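You operate a simulated robot arm through the tools that you are given. There is no shell and no other tool.

Carry out the task below with a simulated robot arm. There is one attempt and no reset: what you move stays moved.

## Task
Touch up the chip by the red tabbed sleeve in blue, let it dry, then slide the sleeve over it.
Fine: red brush from the white pot, dipped in the blue tin, then stood in the tall pot; the coat not smeared.

It is judged by the outcome, as a careful person would: the job done as asked, and still so three seconds after it is handed in. It fails if anything else is knocked over, pushed out of place, dropped, spilled or broken.

## Robot
A 7-joint arm with a two-finger parallel gripper, fixed in place. Base frame: the origin is on the floor under the middle of its stand, x ahead of it, y to its left, z up. Units: mm, degrees, N and s.
It reaches about 1479 mm from its shoulder. Its first joint turns from -166.0 to 166.0 degrees. Payload 4.4 kg.
The tool frame sits at the grasp point between the pads (the TCP): z along the fingers, y along the line on which they close. The tips reach 23 mm beyond it. The gripper opens to 94 mm. The fingers are 38 mm wide and 10 mm thick; the gripper's body (54 by 96 mm) begins 39 mm behind the TCP.
Orientation is told as [roll, pitch, yaw] about the base's x, y, z axes, in that order, counted from this pose: with the fingers straight down and closing along the base's y, the tool's x points along the base's -x, its y along +y and its z along -z.

## Interface
- The arm moves only by the tool move_arm. Its argument "series" is a list of rows, each a list of 7 numbers: the shift along the base's x, y, z in units of 300 mm (1.0 is 300 mm), then the turn, a rotation vector about the base's x, y, z in units of 180 degrees (1.0 is 180 degrees), then the gripper command, from -1 (shut) to 1 (fully open), values between in proportion. In form: [[tx, ty, tz, wx, wy, wz, hand], ...]. A call has 1 to 20 rows; each row is the pose to reach, as a shift and turn from the pose commanded when the call began. A call with a number of a shift or a turn outside -1 to 1 is refused whole. Rows are played at 5 a second. More than 50 mm and 8.6 degrees between two rows, or a gripper value outside its range, and nothing of the call is played. A pose out of reach is approached as far as the arm can. The call stops where the force on the tool passes 40 N (or 10 N more than at its start, if that is more) or the arm is blocked; 0.2 s more then pass. Each finger travels about 72 mm/s and halts on what it meets, pressing with about 37 N; the grip force reading is that of the motor and also rises with nothing between the fingers. The clock runs only during rows and for 0.2 s after the last one: add rows that repeat a pose to give the fingers time. It gives the time, the measured TCP pose, the force on the tool (base axes), the opening and the grip force at its end, in the units of the frame above (readings bear some noise), with the torque about the TCP (base axes, N m) and any sound that the robot's microphone picked up.
- Cameras (640 x 400 px; columns grow to the right, rows downward): "scene" is fixed at [400.6, -500.5, 1196.4]; the picture's right is [0.96, -0.29, 0.00], its down [-0.10, -0.33, -0.94] and it looks along [0.27, 0.90, -0.34] (base axes); focal length 338 px, centre (320, 200). "wrist" rides on the gripper at [86, 16, -74] in the tool frame; the picture's right is [-0.18, 0.98, 0.00], its down [-0.58, -0.11, -0.81] and it looks along [-0.79, -0.15, 0.59] (tool axes); focal length 243 px, centre (320, 200). There is no depth. A picture from a camera that has moved, and an enlarged one, comes with that camera's place and axes in the base frame and with its lens.
- get_image(camera): a new picture of that camera. The clock stands still meanwhile.
- close_up(camera, box): a new picture of the part [left, top, right, bottom] of that camera's present view, enlarged. The clock stands still meanwhile.
- sign_off(): hands the job in; it is judged then, once.

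Nothing tells you positions but the pictures and the camera data. Unless the task says otherwise, let go and move clear before handing in.

The tools are called after "Request:" by a JSON object that holds its "fn" and its "kwargs". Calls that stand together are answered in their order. move_arm: Moves the arm, as the interface text tells. Its arguments: {"type":"object","properties":{"series":{"type":"array","items":{"type":"array","items":{"type":"number"}}}},"required":["series"]} The other tools are called the same way: get_image (camera) takes a picture; close_up (camera, box) takes an enlarged picture of a part of a camera's view; sign_off () hands the job in.

At the start:

```text
time_s: 0.0
ee_pos: [603.6, 272.6, 971.7]
ee_rot: [0.0, 0.1, 0.1]
force: [0.0, -0.5, -0.1]
ft_torque: [-0.03, 0.02, -0.01]
opening: 93.7
grip_force: 0.1
```

scene: 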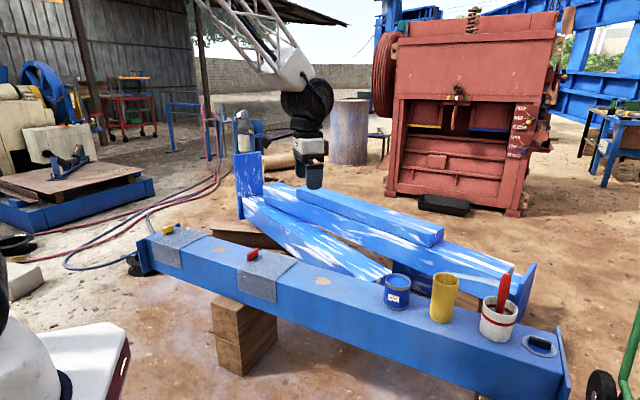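
wrist: 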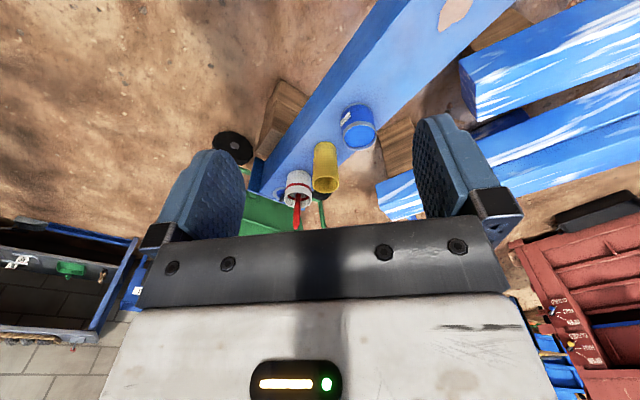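

I see a blue beam with two sleeves (yellow-tabbed and red-tabbed), bare chips, a blue tin, a yellow tall pot and a white pot holding a red brush. I'll look closer before moving anything.

Request:
{"fn": "close_up", "kwargs": {"camera": "scene", "box": [130, 210, 350, 348]}}

Request:
{"fn": "close_up", "kwargs": {"camera": "scene", "box": [360, 240, 580, 378]}}

Request:
{"fn": "close_up", "kwargs": {"camera": "wrist", "box": [220, 60, 420, 240]}}

```text
2.90 times, centred on (240, 279) of scene
camera zoom: at [400.6, -500.5, 1196.4], right [0.96, -0.29, 0.0], down [-0.1, -0.33, -0.94], along [0.27, 0.9, -0.34], focal length 979 px, centre (552, -29)
```

zoom: 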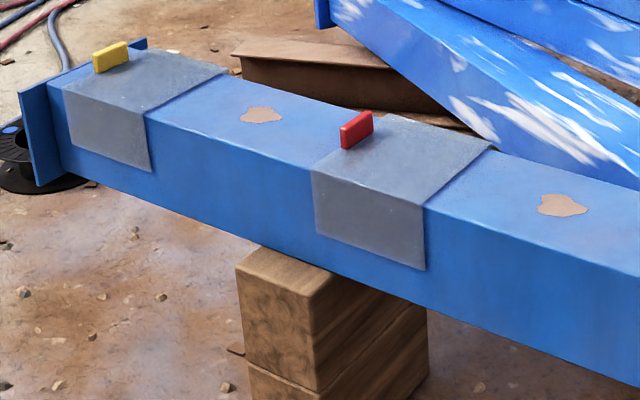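

```text
2.90 times, centred on (470, 309) of scene
camera zoom: at [400.6, -500.5, 1196.4], right [0.96, -0.29, 0.0], down [-0.1, -0.33, -0.94], along [0.27, 0.9, -0.34], focal length 979 px, centre (-115, -116)
```

zoom: 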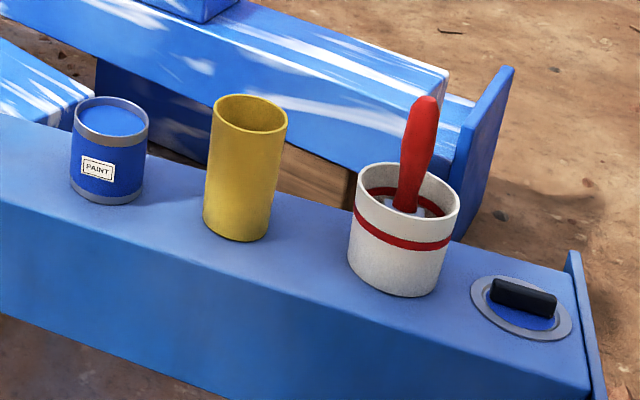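

```text
2.22 times, centred on (320, 150) of wrist
camera zoom: at [517.2, 287.7, 1046.5], right [0.18, 0.98, 0.0], down [0.58, -0.11, 0.81], along [0.79, -0.15, -0.59], focal length 539 px, centre (320, 311)
```

zoom: 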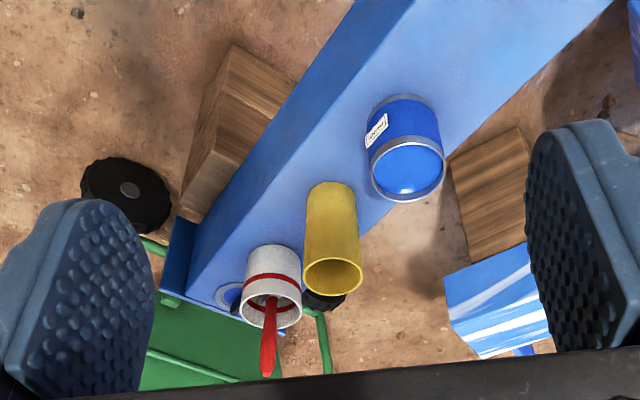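

The beam's top looks to be at about z 498, with the tin at (903, 310), the tall pot at (1001, 211) and the white pot with the brush at (1109, 108). The red sleeve is at about (547, 685), and its chip, at about (718, 513), lies toward the tin. I'll move the hand high above the pots for a better look.

Request:
{"fn": "move_arm", "kwargs": {"series": [[0.1, -0.04, -0.0167, 0, 0, 0, 1], [0.2, -0.08, -0.0333, 0, 0, 0, 1], [0.3, -0.12, -0.05, 0, 0, 0, 1], [0.4, -0.16, -0.0667, 0, 0, 0, 1], [0.5, -0.2, -0.0833, 0, 0, 0, 1], [0.6, -0.24, -0.1, 0, 0, 0, 1], [0.7, -0.28, -0.1167, 0, 0, 0, 1], [0.8, -0.32, -0.1333, 0, 0, 0, 1], [0.9, -0.36, -0.15, 0, 0, 0, 1], [1.0, -0.4, -0.1667, 0, 0, 0, 1], [1.0, -0.4, -0.1667, 0, 0, 0, 1]]}}

Request:
{"fn": "get_image", "kwargs": {"camera": "wrist"}}

Request:
{"fn": "get_image", "kwargs": {"camera": "scene"}}

```text
time_s: 2.4
ee_pos: [902.0, 150.8, 922.9]
ee_rot: [0.0, 0.1, 0.0]
force: [-0.1, 0.2, -0.8]
ft_torque: [0.0, -0.01, -0.02]
opening: 94.0
grip_force: 0.0
```

```text
taken
camera wrist: at [815.9, 166.9, 998.0], right [0.18, 0.98, 0.0], down [0.58, -0.11, 0.81], along [0.79, -0.15, -0.59], focal length 243 px, centre (320, 200)
```

wrist: 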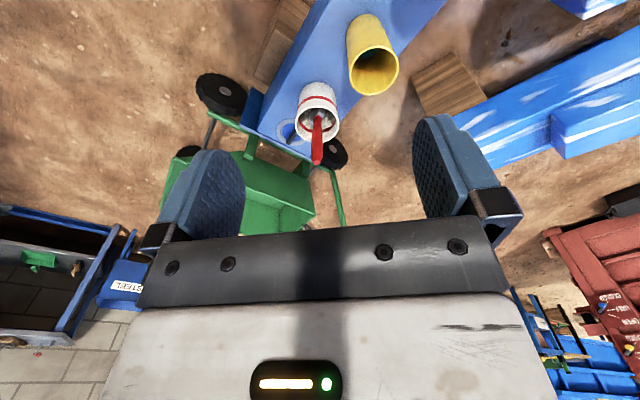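

```text
taken
```

scene: 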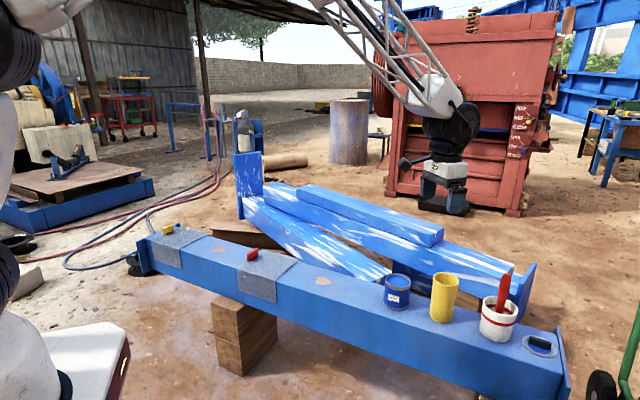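

Request:
{"fn": "close_up", "kwargs": {"camera": "wrist", "box": [270, 60, 370, 180]}}

Request:
{"fn": "close_up", "kwargs": {"camera": "wrist", "box": [270, 0, 430, 120]}}

Request:
{"fn": "close_up", "kwargs": {"camera": "scene", "box": [465, 260, 565, 360]}}

Request:
{"fn": "close_up", "kwargs": {"camera": "scene", "box": [372, 262, 472, 330]}}

```text
3.33 times, centred on (320, 120) of wrist
camera zoom: at [815.9, 166.9, 998.0], right [0.18, 0.98, 0.0], down [0.58, -0.11, 0.81], along [0.79, -0.15, -0.59], focal length 809 px, centre (320, 467)
```

zoom: 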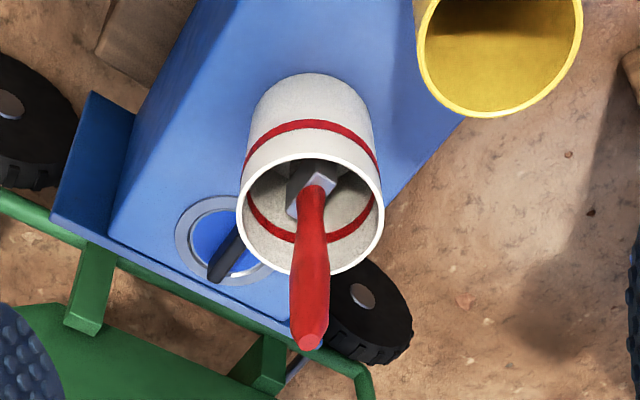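

```text
3.33 times, centred on (350, 60) of wrist
camera zoom: at [815.9, 166.9, 998.0], right [0.18, 0.98, 0.0], down [0.58, -0.11, 0.81], along [0.79, -0.15, -0.59], focal length 809 px, centre (220, 667)
```

zoom: 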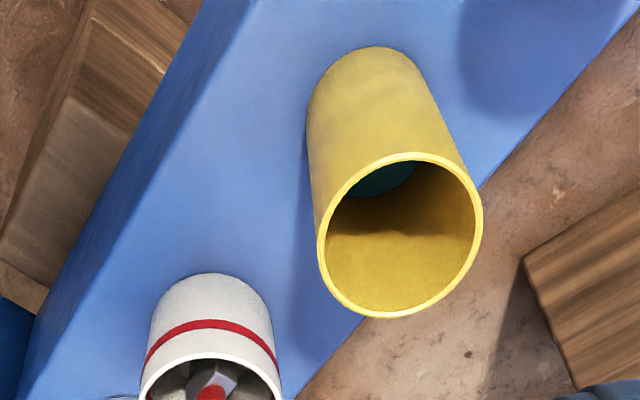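

```text
4.00 times, centred on (515, 310) of scene
camera zoom: at [400.6, -500.5, 1196.4], right [0.96, -0.29, 0.0], down [-0.1, -0.33, -0.94], along [0.27, 0.9, -0.34], focal length 1351 px, centre (-460, -240)
```

zoom: 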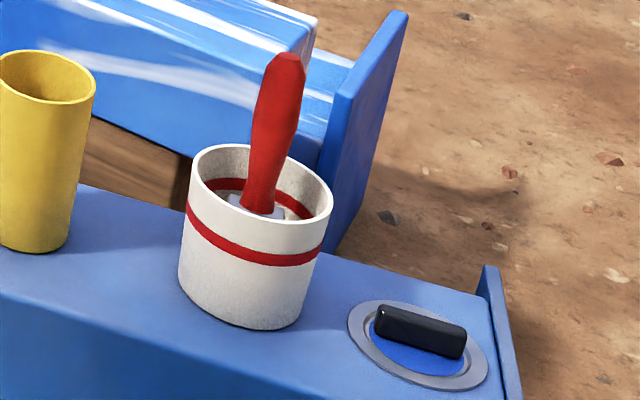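

```text
5.88 times, centred on (422, 296) of scene
camera zoom: at [400.6, -500.5, 1196.4], right [0.96, -0.29, 0.0], down [-0.1, -0.33, -0.94], along [0.27, 0.9, -0.34], focal length 1987 px, centre (-280, -365)
```

zoom: 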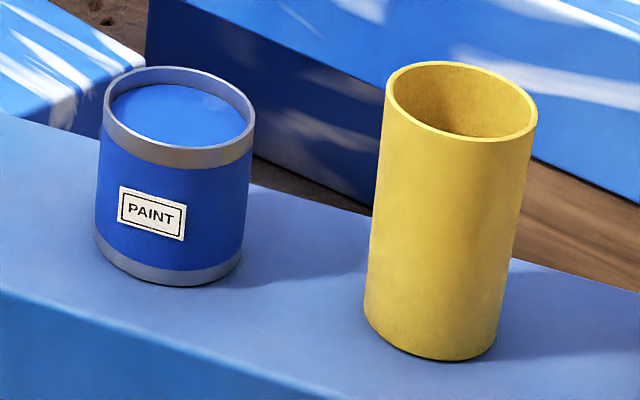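

The brush stands nearly upright in the white pot, with the ferrule visible inside. I'll bring the camera closer to see which way the flat of the brush faces and exactly where the handle is.

Request:
{"fn": "move_arm", "kwargs": {"series": [[0.08, -0.035, -0.06, 0, 0, 0, 1], [0.16, -0.07, -0.12, 0, 0, 0, 1], [0.24, -0.105, -0.18, 0, 0, 0, 1], [0.32, -0.14, -0.24, 0, 0, 0, 1], [0.32, -0.14, -0.24, 0, 0, 0, 1]]}}

Request:
{"fn": "get_image", "kwargs": {"camera": "wrist"}}

Request:
{"fn": "close_up", "kwargs": {"camera": "wrist", "box": [270, 70, 390, 170]}}

```text
time_s: 3.6
ee_pos: [1000.9, 110.5, 849.9]
ee_rot: [0.0, -0.2, 0.1]
force: [0.9, 0.3, 0.5]
ft_torque: [0.03, -0.01, -0.02]
opening: 94.1
grip_force: 0.0
```

```text
taken
camera wrist: at [913.9, 126.2, 924.5], right [0.18, 0.98, 0.0], down [0.58, -0.11, 0.81], along [0.79, -0.15, -0.59], focal length 243 px, centre (320, 200)
```

wrist: 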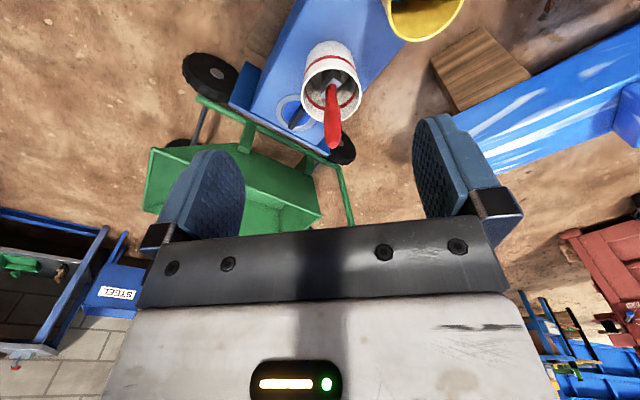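

```text
4.00 times, centred on (330, 120) of wrist
camera zoom: at [913.9, 126.2, 924.5], right [0.18, 0.98, 0.0], down [0.58, -0.11, 0.81], along [0.79, -0.15, -0.59], focal length 970 px, centre (280, 520)
```

zoom: 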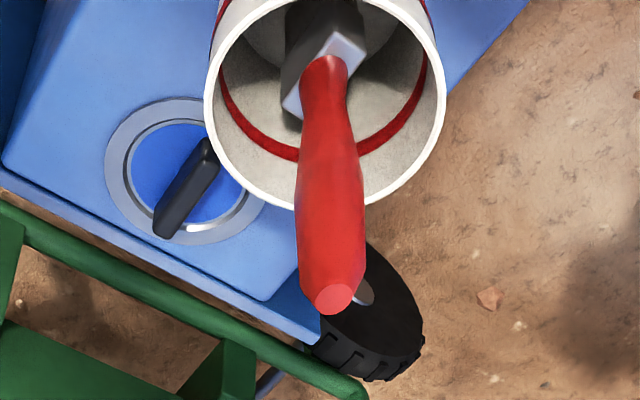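

Request:
{"fn": "close_up", "kwargs": {"camera": "scene", "box": [485, 265, 535, 345]}}

Request:
{"fn": "close_up", "kwargs": {"camera": "wrist", "box": [295, 60, 365, 155]}}

```text
5.00 times, centred on (510, 305) of scene
camera zoom: at [400.6, -500.5, 1196.4], right [0.96, -0.29, 0.0], down [-0.1, -0.33, -0.94], along [0.27, 0.9, -0.34], focal length 1689 px, centre (-630, -325)
```

zoom: 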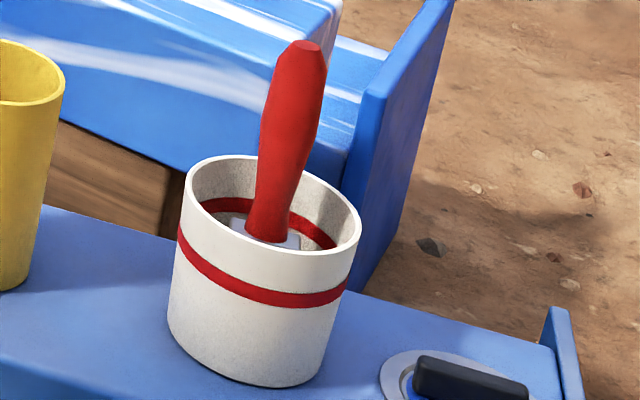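

```text
4.21 times, centred on (330, 108) of wrist
camera zoom: at [913.9, 126.2, 924.5], right [0.18, 0.98, 0.0], down [0.58, -0.11, 0.81], along [0.79, -0.15, -0.59], focal length 1022 px, centre (278, 590)
```

zoom: 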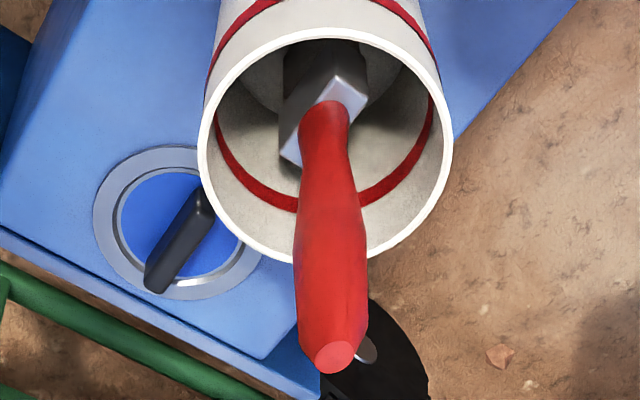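

The handle top is at about (1107, 106, 701), and the handle is vertical. The brush is flat, with its wide side running along the beam at about -46°, so I'll grip it at yaw -45. First I'll scout the tin and the chip from above.

Request:
{"fn": "move_arm", "kwargs": {"series": [[-0.06, 0.067, 0, 0, 0, -0.025, 1], [-0.12, 0.134, 0, 0, 0, -0.05, 1], [-0.18, 0.2, 0, 0, 0, -0.075, 1], [-0.24, 0.267, 0, 0, 0, -0.1, 1], [-0.3, 0.333, 0, 0, 0, -0.125, 1], [-0.36, 0.4, 0, 0, 0, -0.15, 1], [-0.42, 0.467, 0, 0, 0, -0.175, 1], [-0.48, 0.533, 0, 0, 0, -0.2, 1], [-0.54, 0.6, 0, 0, 0, -0.225, 1], [-0.6, 0.667, 0, 0, 0, -0.25, 1], [-0.6, 0.667, 0, 0, 0, -0.25, 1]]}}

Request:
{"fn": "get_image", "kwargs": {"camera": "wrist"}}

Request:
{"fn": "close_up", "kwargs": {"camera": "wrist", "box": [240, 0, 400, 140]}}

```text
time_s: 6.0
ee_pos: [820.1, 310.2, 851.3]
ee_rot: [-0.1, -0.1, -44.9]
force: [-0.3, -1.2, 0.1]
ft_torque: [-0.03, -0.01, -0.02]
opening: 94.3
grip_force: 0.0
```

```text
taken
camera wrist: at [771.5, 381.6, 925.8], right [0.83, 0.56, 0.0], down [0.33, -0.49, 0.81], along [0.46, -0.67, -0.59], focal length 243 px, centre (320, 200)
```

wrist: 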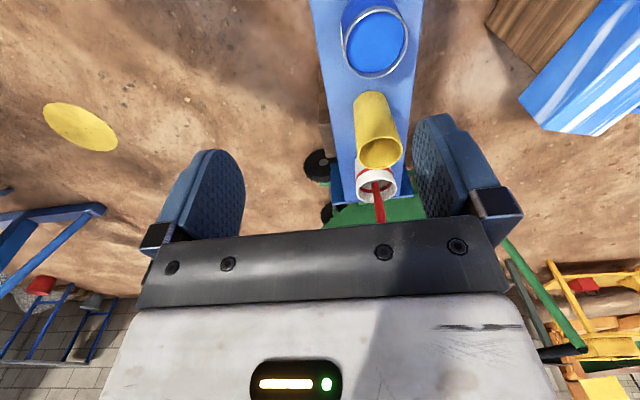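

```text
2.86 times, centred on (320, 70) of wrist
camera zoom: at [771.5, 381.6, 925.8], right [0.83, 0.56, 0.0], down [0.33, -0.49, 0.81], along [0.46, -0.67, -0.59], focal length 693 px, centre (320, 571)
```

zoom: 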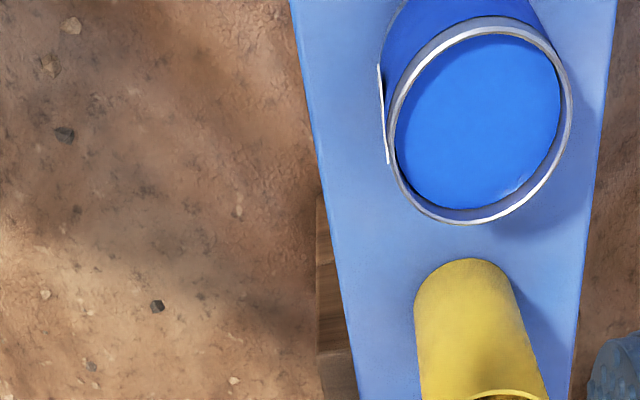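

The tin's centre comes out at about (903, 312), agreeing with my first estimate. Next I'll move over the red sleeve and the chip beside it.

Request:
{"fn": "move_arm", "kwargs": {"series": [[-0.0567, 0.0983, -0.0233, 0, 0, 0, 1], [-0.1133, 0.1967, -0.0467, 0, 0, 0, 1], [-0.17, 0.295, -0.07, 0, 0, 0, 1], [-0.2267, 0.3933, -0.0933, 0, 0, 0, 1], [-0.2833, 0.4917, -0.1167, 0, 0, 0, 1], [-0.34, 0.59, -0.14, 0, 0, 0, 1], [-0.3967, 0.6883, -0.1633, 0, 0, 0, 1], [-0.4533, 0.7867, -0.1867, 0, 0, 0, 1], [-0.51, 0.885, -0.21, 0, 0, 0, 1], [-0.5667, 0.9833, -0.2333, 0, 0, 0, 1], [-0.5667, 0.9833, -0.2333, 0, 0, 0, 1]]}}

Request:
{"fn": "get_image", "kwargs": {"camera": "wrist"}}

Request:
{"fn": "get_image", "kwargs": {"camera": "scene"}}

Request:
{"fn": "close_up", "kwargs": {"camera": "wrist", "box": [240, 20, 420, 180]}}

```text
time_s: 8.4
ee_pos: [648.7, 605.2, 779.6]
ee_rot: [0.0, -0.1, -44.9]
force: [0.1, -0.3, 0.4]
ft_torque: [0.0, -0.01, -0.02]
opening: 94.0
grip_force: 0.0
```

```text
taken
camera wrist: at [598.9, 677.7, 855.0], right [0.82, 0.57, 0.0], down [0.33, -0.49, 0.81], along [0.46, -0.66, -0.59], focal length 243 px, centre (320, 200)
```

wrist: 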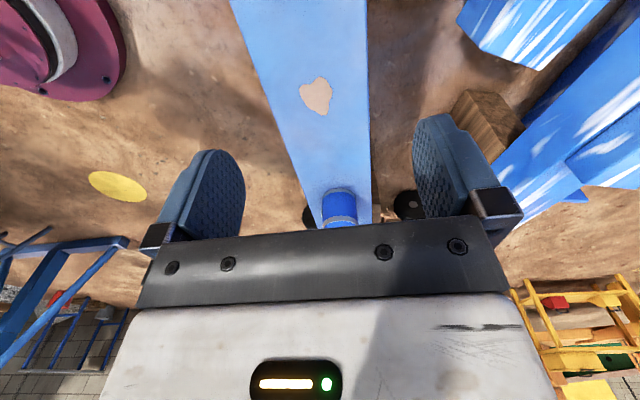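

```text
taken
```

scene: 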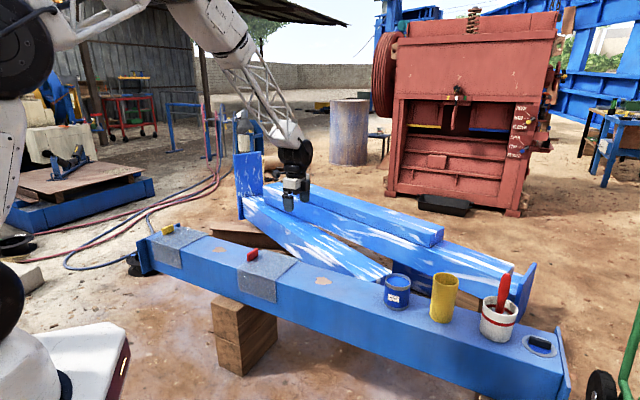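

```text
2.50 times, centred on (330, 100) of wrist
camera zoom: at [598.9, 677.7, 855.0], right [0.82, 0.57, 0.0], down [0.33, -0.49, 0.81], along [0.46, -0.66, -0.59], focal length 606 px, centre (295, 450)
```

zoom: 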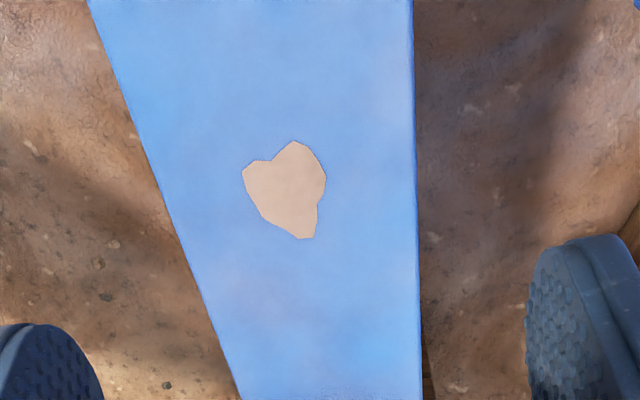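

The chip is centred at about (716, 503) and measures roughly 66 × 50 mm. The beam runs at exactly -45° with its top near z 500. I'll head back now to stand above the brush.

Request:
{"fn": "move_arm", "kwargs": {"series": [[0.079, -0.082, 0.0056, 0, 0, 0, 1], [0.158, -0.164, 0.011, 0, 0, 0, 1], [0.2375, -0.2458, 0.0167, 0, 0, 0, 1], [0.3167, -0.3278, 0.0222, 0, 0, 0, 1], [0.396, -0.41, 0.0278, 0, 0, 0, 1], [0.475, -0.4917, 0.0333, 0, 0, 0, 1], [0.554, -0.5736, 0.039, 0, 0, 0, 1], [0.6333, -0.6556, 0.0444, 0, 0, 0, 1], [0.7125, -0.7375, 0.05, 0, 0, 0, 1], [0.792, -0.8194, 0.0556, 0, 0, 0, 1], [0.871, -0.9014, 0.061, 0, 0, 0, 1], [0.95, -0.9833, 0.0667, 0, 0, 0, 1]]}}

Request:
{"fn": "move_arm", "kwargs": {"series": [[0.0719, -0.085, 0, 0, 0, 0, 1], [0.1438, -0.17, 0, 0, 0, 0, 1], [0.2156, -0.255, 0, 0, 0, 0, 1], [0.2875, -0.34, 0, 0, 0, 0, 1], [0.3594, -0.425, 0, 0, 0, 0, 1], [0.4313, -0.51, 0, 0, 0, 0, 1], [0.5031, -0.595, 0, 0, 0, 0, 1], [0.575, -0.68, 0, 0, 0, 0, 1], [0.575, -0.68, 0, 0, 0, 0, 1], [0.575, -0.68, 0, 0, 0, 0, 1]]}}

Request:
{"fn": "get_image", "kwargs": {"camera": "wrist"}}

Request:
{"fn": "get_image", "kwargs": {"camera": "scene"}}

```text
time_s: 11.0
ee_pos: [934.1, 310.1, 803.4]
ee_rot: [0.0, 0.0, -44.9]
force: [-0.6, 0.3, -0.3]
ft_torque: [0.01, 0.01, 0.0]
opening: 93.9
grip_force: 0.0
```

```text
time_s: 13.2
ee_pos: [1106.4, 105.1, 798.8]
ee_rot: [0.0, 0.0, -45.1]
force: [0.5, -0.6, 0.0]
ft_torque: [0.0, 0.03, 0.01]
opening: 93.9
grip_force: 0.0
```

```text
taken
camera wrist: at [1056.4, 177.5, 874.6], right [0.82, 0.57, 0.0], down [0.33, -0.49, 0.81], along [0.46, -0.67, -0.59], focal length 243 px, centre (320, 200)
```

wrist: 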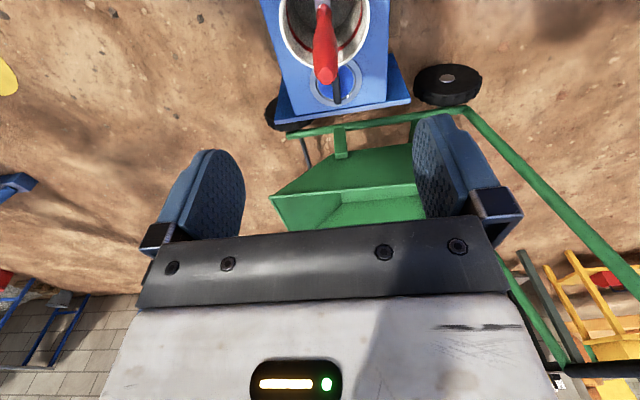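

```text
taken
```

scene: 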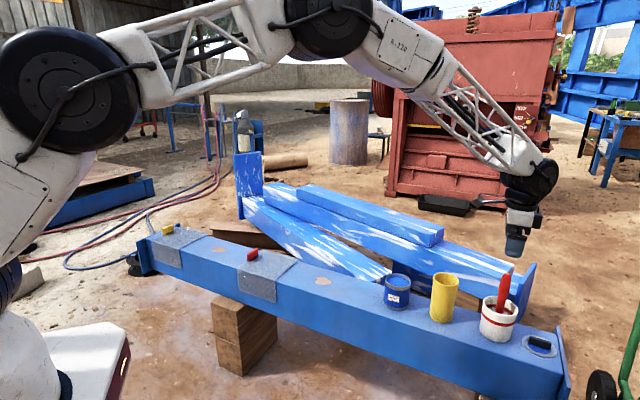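

Request:
{"fn": "close_up", "kwargs": {"camera": "wrist", "box": [270, 0, 390, 100]}}

```text
4.00 times, centred on (330, 50) of wrist
camera zoom: at [1056.4, 177.5, 874.6], right [0.82, 0.57, 0.0], down [0.33, -0.49, 0.81], along [0.46, -0.67, -0.59], focal length 970 px, centre (280, 800)
```

zoom: 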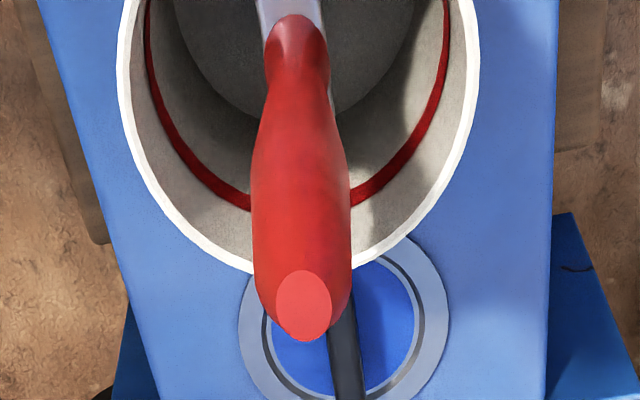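

The handle top is about 2–3 mm further along +x and +y than my hand is. I'll shift over and descend around the handle with the fingers open.

Request:
{"fn": "move_arm", "kwargs": {"series": [[0.0083, 0.005, -0.05, 0, 0, 0, 1], [0.0083, 0.005, -0.12, 0, 0, 0, 1], [0.0083, 0.005, -0.19, 0, 0, 0, 1], [0.0083, 0.005, -0.26, 0, 0, 0, 1], [0.0083, 0.005, -0.33, 0, 0, 0, 1], [0.0083, 0.005, -0.38, 0, 0, 0, 1], [0.0083, 0.005, -0.41, 0, 0, 0, 1], [0.0083, 0.005, -0.4333, 0, 0, 0, 1], [0.0083, 0.005, -0.4333, 0, 0, 0, 1], [0.0083, 0.005, -0.4333, 0, 0, 0, 1]]}}

Request:
{"fn": "get_image", "kwargs": {"camera": "wrist"}}

Request:
{"fn": "close_up", "kwargs": {"camera": "scene", "box": [460, 230, 580, 350]}}

```text
time_s: 15.4
ee_pos: [1109.0, 108.8, 670.3]
ee_rot: [0.0, 0.0, -45.0]
force: [-0.4, -0.7, -0.1]
ft_torque: [-0.03, -0.03, -0.01]
opening: 94.2
grip_force: 0.2
```

```text
taken
camera wrist: at [1059.8, 180.3, 744.5], right [0.82, 0.57, 0.0], down [0.33, -0.49, 0.81], along [0.46, -0.67, -0.59], focal length 243 px, centre (320, 200)
```

wrist: 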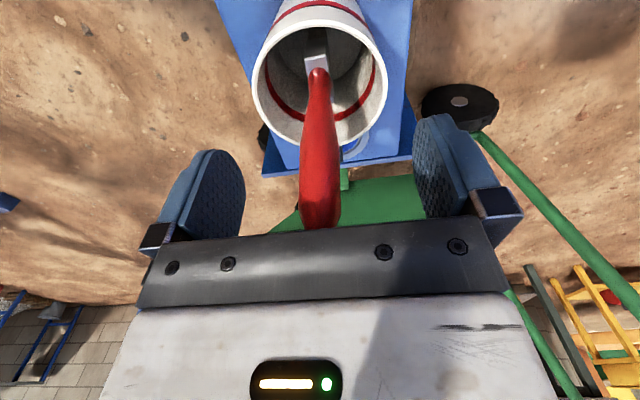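

```text
3.33 times, centred on (520, 290) of scene
camera zoom: at [400.6, -500.5, 1196.4], right [0.96, -0.29, 0.0], down [-0.1, -0.33, -0.94], along [0.27, 0.9, -0.34], focal length 1126 px, centre (-347, -100)
```

zoom: 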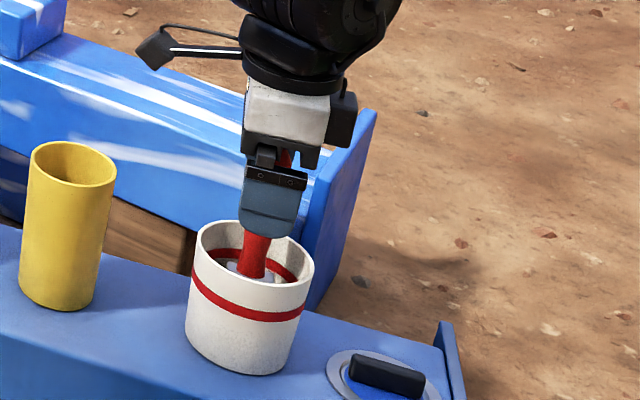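

The handle is centred between the fingers and the hand touches nothing. I'll close on it now.

Request:
{"fn": "move_arm", "kwargs": {"series": [[0, 0, 0, 0, 0, 0, 0.2], [0, 0, 0, 0, 0, 0, -0.4], [0, 0, 0, 0, 0, 0, -1], [0, 0, 0, 0, 0, 0, -1], [0, 0, 0, 0, 0, 0, -1], [0, 0, 0, 0, 0, 0, -1], [0, 0, 0, 0, 0, 0, -1]]}}

Request:
{"fn": "get_image", "kwargs": {"camera": "wrist"}}

Request:
{"fn": "close_up", "kwargs": {"camera": "scene", "box": [460, 230, 580, 350]}}

```text
time_s: 17.0
ee_pos: [1108.7, 107.2, 669.3]
ee_rot: [0.0, -0.1, -45.1]
force: [-0.4, -0.6, -0.1]
ft_torque: [-0.02, 0.0, -0.03]
opening: 18.2
grip_force: 36.6
```

```text
taken
camera wrist: at [1059.8, 180.3, 744.5], right [0.82, 0.57, 0.0], down [0.33, -0.49, 0.81], along [0.46, -0.67, -0.59], focal length 243 px, centre (320, 200)
```

wrist: 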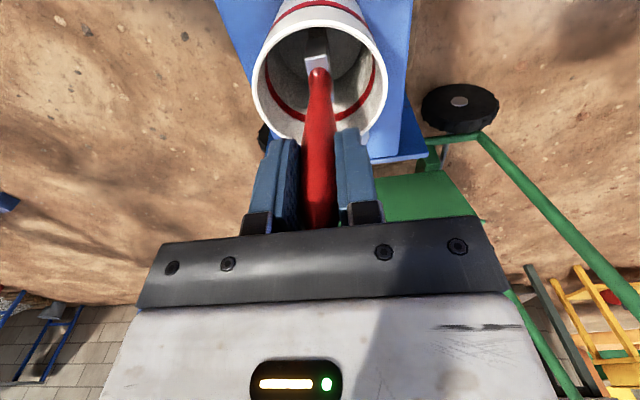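

```text
3.33 times, centred on (520, 290) of scene
camera zoom: at [400.6, -500.5, 1196.4], right [0.96, -0.29, 0.0], down [-0.1, -0.33, -0.94], along [0.27, 0.9, -0.34], focal length 1126 px, centre (-347, -100)
```

zoom: 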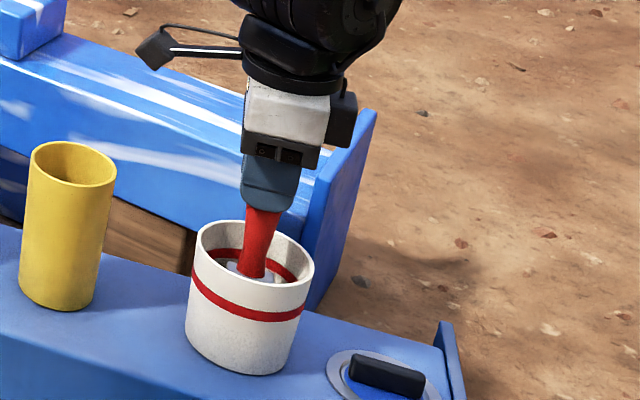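

The brush is gripped with an opening of 18 mm. I'll lift it straight up until it is clear of the pots.

Request:
{"fn": "move_arm", "kwargs": {"series": [[0, 0, 0.03, 0, 0, 0, -1], [0, 0, 0.08, 0, 0, 0, -1], [0, 0, 0.14, 0, 0, 0, -1], [0, 0, 0.2, 0, 0, 0, -1], [0, 0, 0.27, 0, 0, 0, -1], [0, 0, 0.34, 0, 0, 0, -1], [0, 0, 0.41, 0, 0, 0, -1], [0, 0, 0.48, 0, 0, 0, -1], [0, 0, 0.55, 0, 0, 0, -1], [0, 0, 0.62, 0, 0, 0, -1], [0, 0, 0.6667, 0, 0, 0, -1], [0, 0, 0.6667, 0, 0, 0, -1]]}}

Request:
{"fn": "get_image", "kwargs": {"camera": "wrist"}}

Request:
{"fn": "close_up", "kwargs": {"camera": "scene", "box": [440, 150, 600, 350]}}

```text
time_s: 19.6
ee_pos: [1107.5, 107.6, 870.3]
ee_rot: [0.0, 0.0, -45.0]
force: [-0.9, -0.2, -0.8]
ft_torque: [0.01, 0.01, 0.04]
opening: 18.3
grip_force: 36.6
```

```text
taken
camera wrist: at [1058.7, 179.6, 944.1], right [0.82, 0.57, 0.0], down [0.33, -0.49, 0.81], along [0.46, -0.67, -0.59], focal length 243 px, centre (320, 200)
```

wrist: 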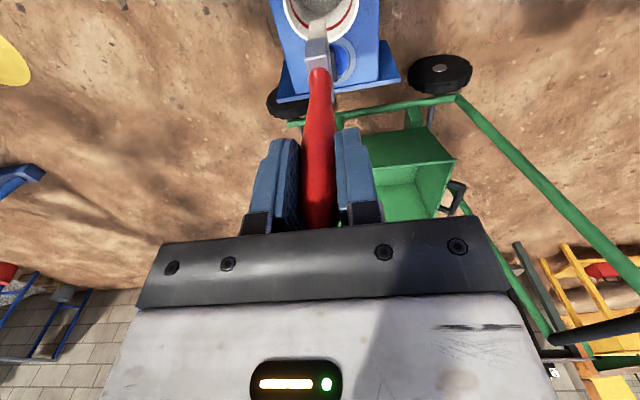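

```text
2.00 times, centred on (520, 250) of scene
camera zoom: at [400.6, -500.5, 1196.4], right [0.96, -0.29, 0.0], down [-0.1, -0.33, -0.94], along [0.27, 0.9, -0.34], focal length 676 px, centre (-80, 100)
```

zoom: 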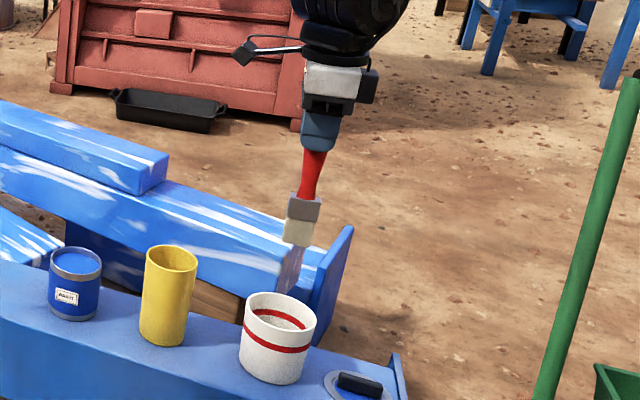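

Request:
{"fn": "close_up", "kwargs": {"camera": "scene", "box": [490, 195, 540, 285]}}

Request:
{"fn": "close_up", "kwargs": {"camera": "wrist", "box": [270, 0, 370, 120]}}

```text
4.44 times, centred on (515, 240) of scene
camera zoom: at [400.6, -500.5, 1196.4], right [0.96, -0.29, 0.0], down [-0.1, -0.33, -0.94], along [0.27, 0.9, -0.34], focal length 1502 px, centre (-547, 22)
```

zoom: 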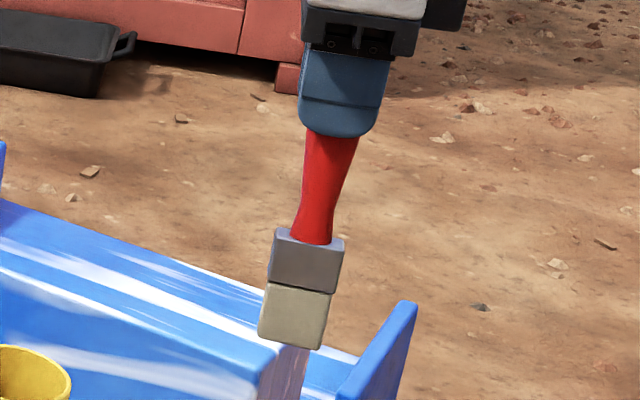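

```text
3.33 times, centred on (320, 60) of wrist
camera zoom: at [1058.7, 179.6, 944.1], right [0.82, 0.57, 0.0], down [0.33, -0.49, 0.81], along [0.46, -0.67, -0.59], focal length 809 px, centre (320, 667)
```

zoom: 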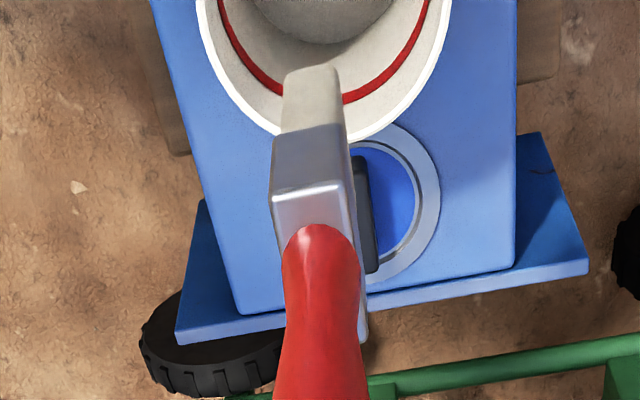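

The brush came out clean, with a grey ferrule and pale bristles, and its tip sits about 165 mm below the grasp point. I'll carry it over the blue tin and check the alignment before dipping.

Request:
{"fn": "move_arm", "kwargs": {"series": [[-0.0689, 0.0679, 0, 0, 0, 0, -1], [-0.1378, 0.1358, 0, 0, 0, 0, -1], [-0.2067, 0.2037, 0, 0, 0, 0, -1], [-0.2756, 0.2716, 0, 0, 0, 0, -1], [-0.3445, 0.3395, 0, 0, 0, 0, -1], [-0.4134, 0.4074, 0, 0, 0, 0, -1], [-0.4823, 0.4753, 0, 0, 0, 0, -1], [-0.5512, 0.5432, 0, 0, 0, 0, -1], [-0.6201, 0.6111, 0, 0, 0, 0, -1], [-0.6887, 0.6793, 0, 0, 0, 0, -1], [-0.6887, 0.6793, 0, 0, 0, 0, -1], [-0.6887, 0.6793, 0, 0, 0, 0, -1]]}}

Request:
{"fn": "get_image", "kwargs": {"camera": "wrist"}}

Request:
{"fn": "close_up", "kwargs": {"camera": "scene", "box": [340, 180, 480, 330]}}

Request:
{"fn": "close_up", "kwargs": {"camera": "wrist", "box": [260, 0, 380, 100]}}

```text
time_s: 22.2
ee_pos: [902.8, 310.0, 870.3]
ee_rot: [0.0, 0.1, -44.9]
force: [-0.1, 0.7, -1.2]
ft_torque: [0.0, 0.0, 0.01]
opening: 18.1
grip_force: 36.6
```

```text
taken
camera wrist: at [853.6, 382.1, 945.9], right [0.82, 0.57, 0.0], down [0.33, -0.49, 0.81], along [0.46, -0.66, -0.59], focal length 243 px, centre (320, 200)
```

wrist: 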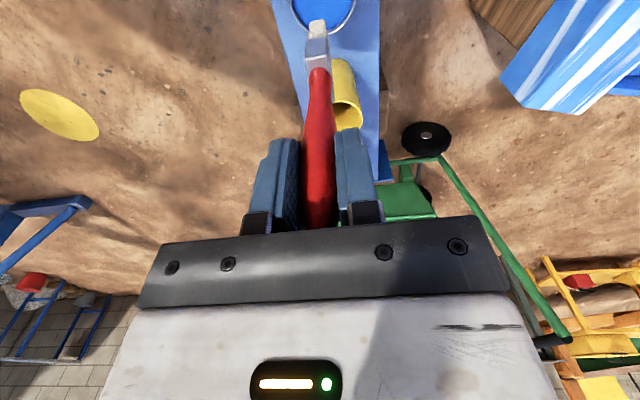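

```text
2.67 times, centred on (410, 255) of scene
camera zoom: at [400.6, -500.5, 1196.4], right [0.96, -0.29, 0.0], down [-0.1, -0.33, -0.94], along [0.27, 0.9, -0.34], focal length 901 px, centre (80, 53)
```

zoom: 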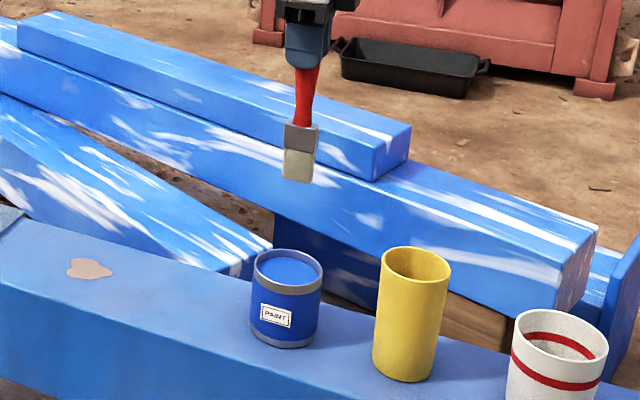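

```text
4.00 times, centred on (320, 50) of wrist
camera zoom: at [853.6, 382.1, 945.9], right [0.82, 0.57, 0.0], down [0.33, -0.49, 0.81], along [0.46, -0.66, -0.59], focal length 970 px, centre (320, 800)
```

zoom: 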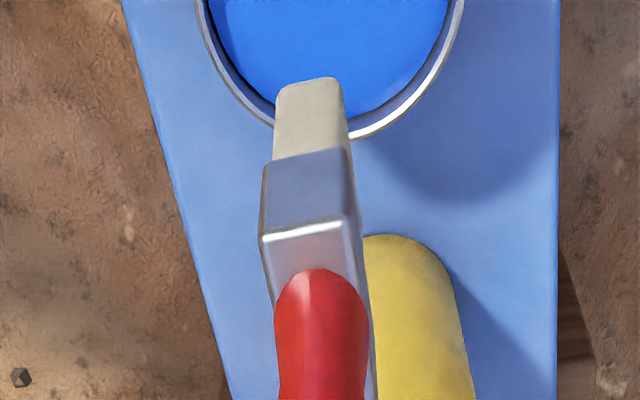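

The brush is within about 2 mm of the tin's centre, so I'll lower it and dip roughly two thirds of the bristles.

Request:
{"fn": "move_arm", "kwargs": {"series": [[0.005, 0.005, -0.08, 0, 0, 0, -1], [0.005, 0.005, -0.16, 0, 0, 0, -1], [0.005, 0.005, -0.24, 0, 0, 0, -1], [0.005, 0.005, -0.32, 0, 0, 0, -1], [0.005, 0.005, -0.38, 0, 0, 0, -1], [0.005, 0.005, -0.42, 0, 0, 0, -1], [0.005, 0.005, -0.45, 0, 0, 0, -1], [0.005, 0.005, -0.475, 0, 0, 0, -1], [0.005, 0.005, -0.5, 0, 0, 0, -1], [0.005, 0.005, -0.5, 0, 0, 0, -1], [0.005, 0.005, -0.5, 0, 0, 0, -1]]}}

Request:
{"fn": "close_up", "kwargs": {"camera": "scene", "box": [340, 200, 480, 330]}}

Request:
{"fn": "close_up", "kwargs": {"camera": "wrist", "box": [260, 0, 380, 100]}}

```text
time_s: 24.6
ee_pos: [903.4, 313.7, 719.5]
ee_rot: [0.0, 0.0, -45.0]
force: [0.3, -0.3, -0.7]
ft_torque: [0.0, -0.03, 0.0]
opening: 18.3
grip_force: 36.5
```

```text
3.08 times, centred on (410, 265) of scene
camera zoom: at [400.6, -500.5, 1196.4], right [0.96, -0.29, 0.0], down [-0.1, -0.33, -0.94], along [0.27, 0.9, -0.34], focal length 1040 px, centre (43, 0)
```

zoom: 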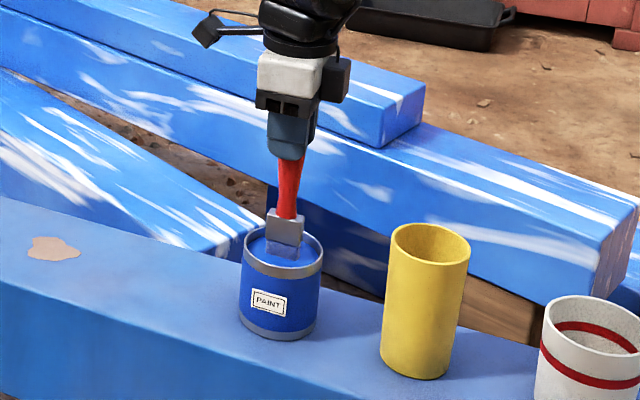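

```text
4.00 times, centred on (320, 50) of wrist
camera zoom: at [854.8, 386.1, 794.7], right [0.82, 0.57, 0.0], down [0.33, -0.49, 0.81], along [0.46, -0.67, -0.59], focal length 970 px, centre (320, 800)
```

zoom: 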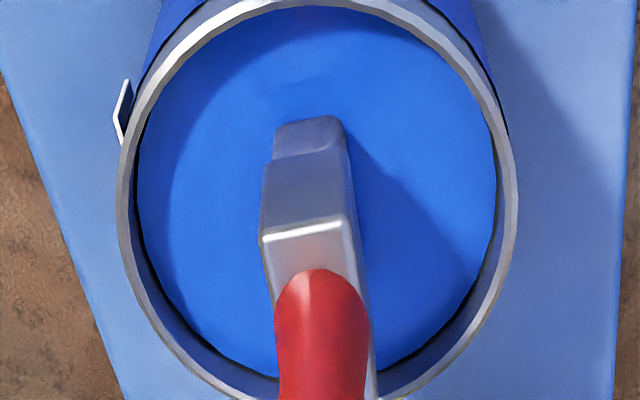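

The bristles are about half submerged and are taking on blue. I'll go 5 mm deeper, pause, and lift slowly, holding above the tin so nothing drips.

Request:
{"fn": "move_arm", "kwargs": {"series": [[0, 0, -0.0167, 0, 0, 0, -1], [0, 0, -0.0167, 0, 0, 0, -1], [0, 0, -0.0167, 0, 0, 0, -1], [0, 0, 0.0, 0, 0, 0, -1], [0, 0, 0.0333, 0, 0, 0, -1], [0, 0, 0.0667, 0, 0, 0, -1], [0, 0, 0.0833, 0, 0, 0, -1], [0, 0, 0.0833, 0, 0, 0, -1], [0, 0, 0.0833, 0, 0, 0, -1], [0, 0, 0.0833, 0, 0, 0, -1], [0, 0, 0.0833, 0, 0, 0, -1], [0, 0, 0.0833, 0, 0, 0, -1]]}}

Request:
{"fn": "close_up", "kwargs": {"camera": "scene", "box": [370, 220, 440, 310]}}

Request:
{"fn": "close_up", "kwargs": {"camera": "wrist", "box": [260, 0, 380, 100]}}

```text
time_s: 27.2
ee_pos: [903.4, 313.9, 746.1]
ee_rot: [-0.1, 0.0, -45.0]
force: [0.3, -0.2, -0.7]
ft_torque: [-0.02, -0.03, -0.02]
opening: 18.3
grip_force: 37.0
```

```text
4.44 times, centred on (405, 265) of scene
camera zoom: at [400.6, -500.5, 1196.4], right [0.96, -0.29, 0.0], down [-0.1, -0.33, -0.94], along [0.27, 0.9, -0.34], focal length 1502 px, centre (-58, -89)
```

zoom: 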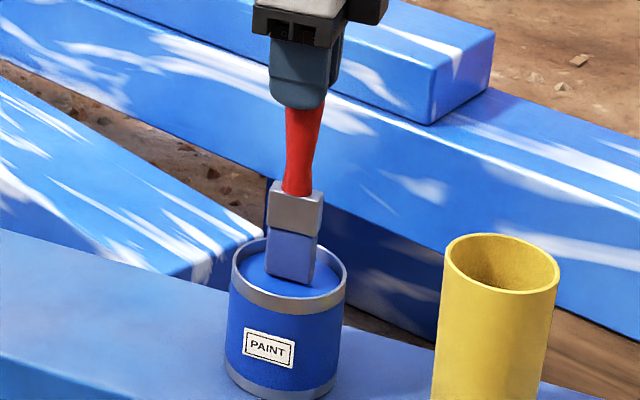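

```text
4.00 times, centred on (320, 50) of wrist
camera zoom: at [854.8, 385.1, 820.3], right [0.82, 0.57, 0.0], down [0.33, -0.49, 0.81], along [0.46, -0.67, -0.59], focal length 970 px, centre (320, 800)
```

zoom: 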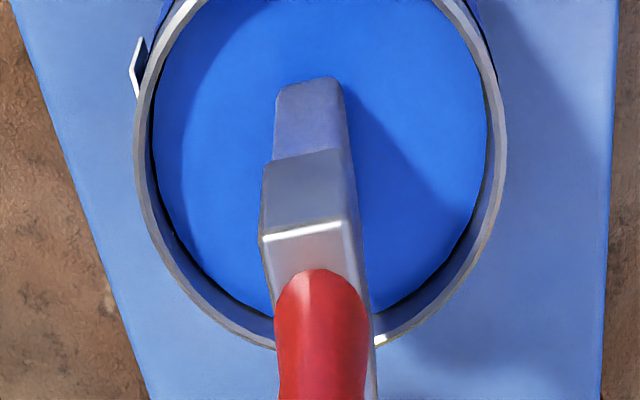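

The bristles are now blue. I'll lift clear of the tin and carry the brush gently along the beam to above the chip.

Request:
{"fn": "move_arm", "kwargs": {"series": [[0, 0, 0.05, 0, 0, 0, -1], [0, 0, 0.11, 0, 0, 0, -1], [0, 0, 0.17, 0, 0, 0, -1], [0, 0, 0.23, 0, 0, 0, -1], [-0.045, 0.045, 0.25, 0, 0, 0, -1], [-0.11, 0.11, 0.25, 0, 0, 0, -1], [-0.175, 0.175, 0.25, 0, 0, 0, -1], [-0.24, 0.24, 0.25, 0, 0, 0, -1], [-0.305, 0.305, 0.25, 0, 0, 0, -1], [-0.37, 0.37, 0.25, 0, 0, 0, -1], [-0.435, 0.435, 0.25, 0, 0, 0, -1], [-0.5, 0.5, 0.25, 0, 0, 0, -1], [-0.56, 0.565, 0.25, 0, 0, 0, -1], [-0.61, 0.612, 0.25, 0, 0, 0, -1], [-0.6287, 0.6317, 0.25, 0, 0, 0, -1], [-0.6287, 0.6317, 0.25, 0, 0, 0, -1], [-0.6287, 0.6317, 0.25, 0, 0, 0, -1]]}}

Request:
{"fn": "get_image", "kwargs": {"camera": "wrist"}}

Request:
{"fn": "get_image", "kwargs": {"camera": "scene"}}

Request:
{"fn": "close_up", "kwargs": {"camera": "scene", "box": [270, 200, 390, 300]}}

```text
time_s: 30.8
ee_pos: [716.3, 502.7, 819.4]
ee_rot: [-0.1, 0.0, -45.0]
force: [0.9, -0.5, -0.6]
ft_torque: [-0.03, 0.01, -0.03]
opening: 18.5
grip_force: 36.8
```

```text
taken
camera wrist: at [666.1, 573.8, 894.5], right [0.82, 0.57, 0.0], down [0.33, -0.49, 0.81], along [0.46, -0.67, -0.59], focal length 243 px, centre (320, 200)
```

wrist: 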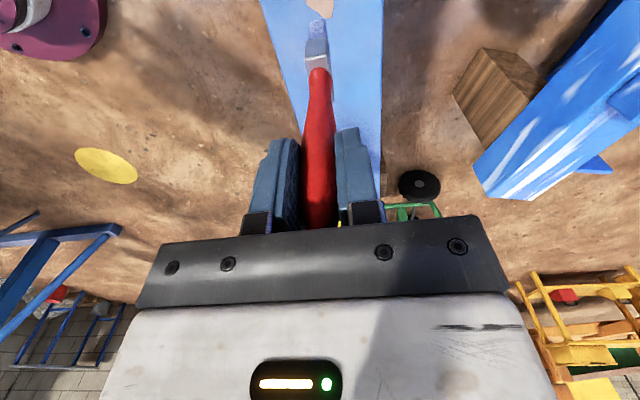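

```text
taken
```

scene: 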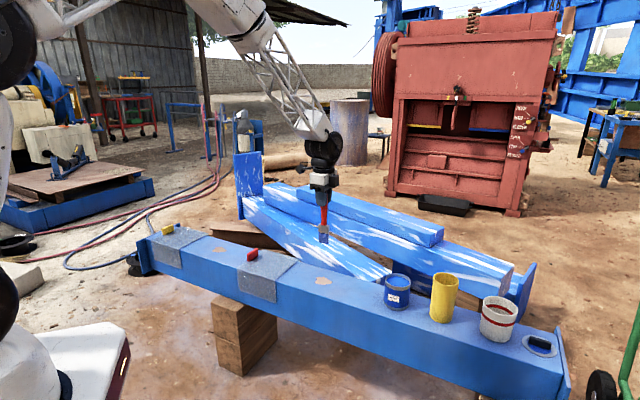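

```text
4.00 times, centred on (330, 250) of scene
camera zoom: at [400.6, -500.5, 1196.4], right [0.96, -0.29, 0.0], down [-0.1, -0.33, -0.94], along [0.27, 0.9, -0.34], focal length 1351 px, centre (280, 0)
```

zoom: 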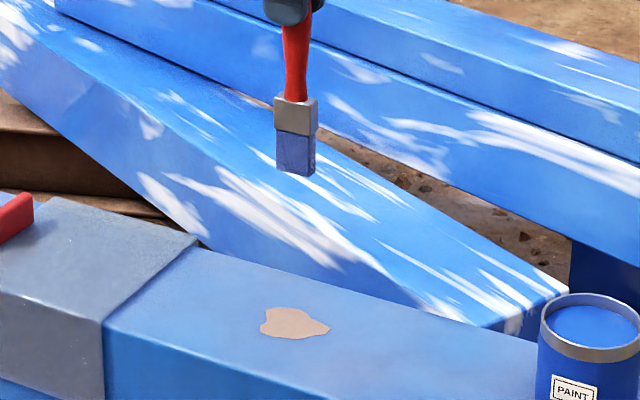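

The brush hangs over the chip. I'll go to the first lane's start, just off the chip's near edge, and lower to a few millimetres above the surface to check the height.

Request:
{"fn": "move_arm", "kwargs": {"series": [[-0.05, -0.015, -0.07, 0, 0, 0, -1], [-0.1013, -0.0307, -0.14, 0, 0, 0, -1], [-0.1013, -0.0307, -0.22, 0, 0, 0, -1], [-0.1013, -0.0307, -0.3, 0, 0, 0, -1], [-0.1013, -0.0307, -0.38, 0, 0, 0, -1], [-0.1013, -0.0307, -0.43, 0, 0, 0, -1], [-0.1013, -0.0307, -0.46, 0, 0, 0, -1], [-0.1013, -0.0307, -0.48, 0, 0, 0, -1], [-0.1013, -0.0307, -0.4933, 0, 0, 0, -1], [-0.1013, -0.0307, -0.4933, 0, 0, 0, -1]]}}

Request:
{"fn": "close_up", "kwargs": {"camera": "scene", "box": [290, 220, 370, 300]}}

Request:
{"fn": "close_up", "kwargs": {"camera": "wrist", "box": [250, 0, 390, 100]}}

```text
time_s: 33.0
ee_pos: [684.9, 493.6, 671.5]
ee_rot: [0.0, 0.0, -45.0]
force: [-1.0, -0.3, -1.6]
ft_torque: [0.03, 0.01, 0.04]
opening: 18.2
grip_force: 36.6
```

```text
5.00 times, centred on (330, 260) of scene
camera zoom: at [400.6, -500.5, 1196.4], right [0.96, -0.29, 0.0], down [-0.1, -0.33, -0.94], along [0.27, 0.9, -0.34], focal length 1689 px, centre (270, -100)
```

zoom: 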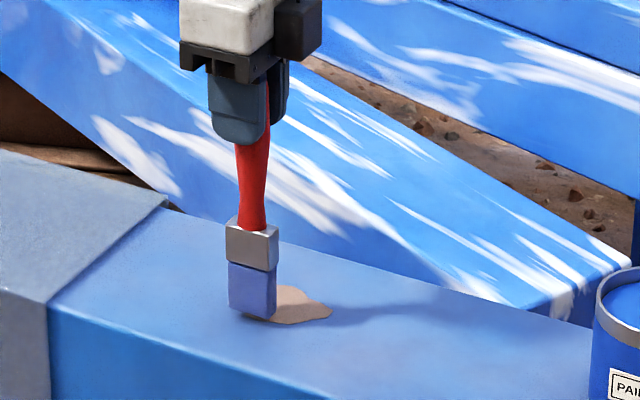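

```text
4.00 times, centred on (320, 50) of wrist
camera zoom: at [636.3, 565.4, 747.3], right [0.82, 0.57, 0.0], down [0.33, -0.49, 0.81], along [0.46, -0.66, -0.59], focal length 970 px, centre (320, 800)
```

zoom: 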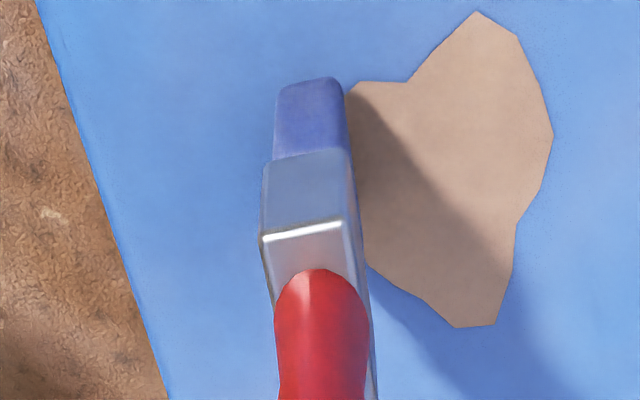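

The view is clear: the brush sits just off the chip's near side and a few millimetres up. I'll shift 5 mm back along the beam and lower carefully until contact.

Request:
{"fn": "move_arm", "kwargs": {"series": [[-0.0117, 0.0117, 0, 0, 0, 0, -1], [-0.0117, 0.0117, -0.0067, 0, 0, 0, -1], [-0.0117, 0.0117, -0.0133, 0, 0, 0, -1], [-0.0117, 0.0117, -0.02, 0, 0, 0, -1], [-0.0117, 0.0117, -0.02, 0, 0, 0, -1]]}}

Request:
{"fn": "close_up", "kwargs": {"camera": "scene", "box": [300, 240, 360, 300]}}

Request:
{"fn": "close_up", "kwargs": {"camera": "wrist", "box": [250, 0, 390, 100]}}

```text
time_s: 34.2
ee_pos: [682.1, 496.4, 666.0]
ee_rot: [0.0, 0.0, -45.0]
force: [-0.1, 0.1, -0.6]
ft_torque: [0.01, 0.02, -0.03]
opening: 18.3
grip_force: 37.2
```

```text
6.67 times, centred on (330, 270) of scene
camera zoom: at [400.6, -500.5, 1196.4], right [0.96, -0.29, 0.0], down [-0.1, -0.33, -0.94], along [0.27, 0.9, -0.34], focal length 2252 px, centre (253, -267)
```

zoom: 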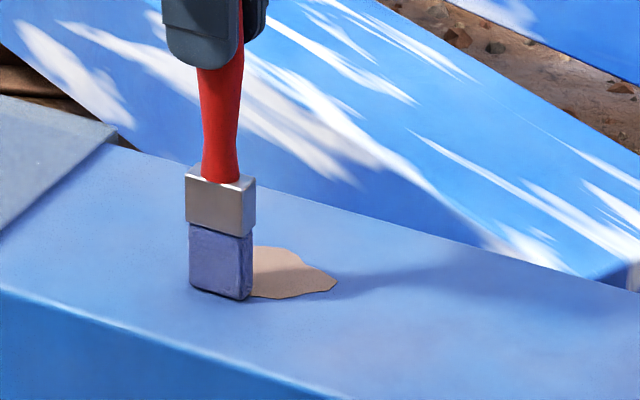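

```text
4.00 times, centred on (320, 50) of wrist
camera zoom: at [632.4, 569.1, 740.6], right [0.82, 0.57, 0.0], down [0.33, -0.49, 0.81], along [0.46, -0.66, -0.59], focal length 970 px, centre (320, 800)
```

zoom: 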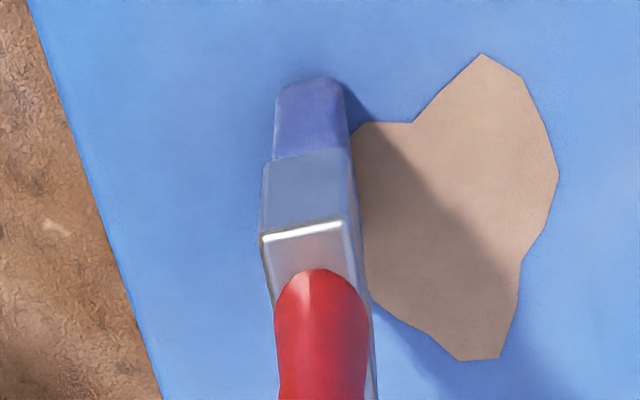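

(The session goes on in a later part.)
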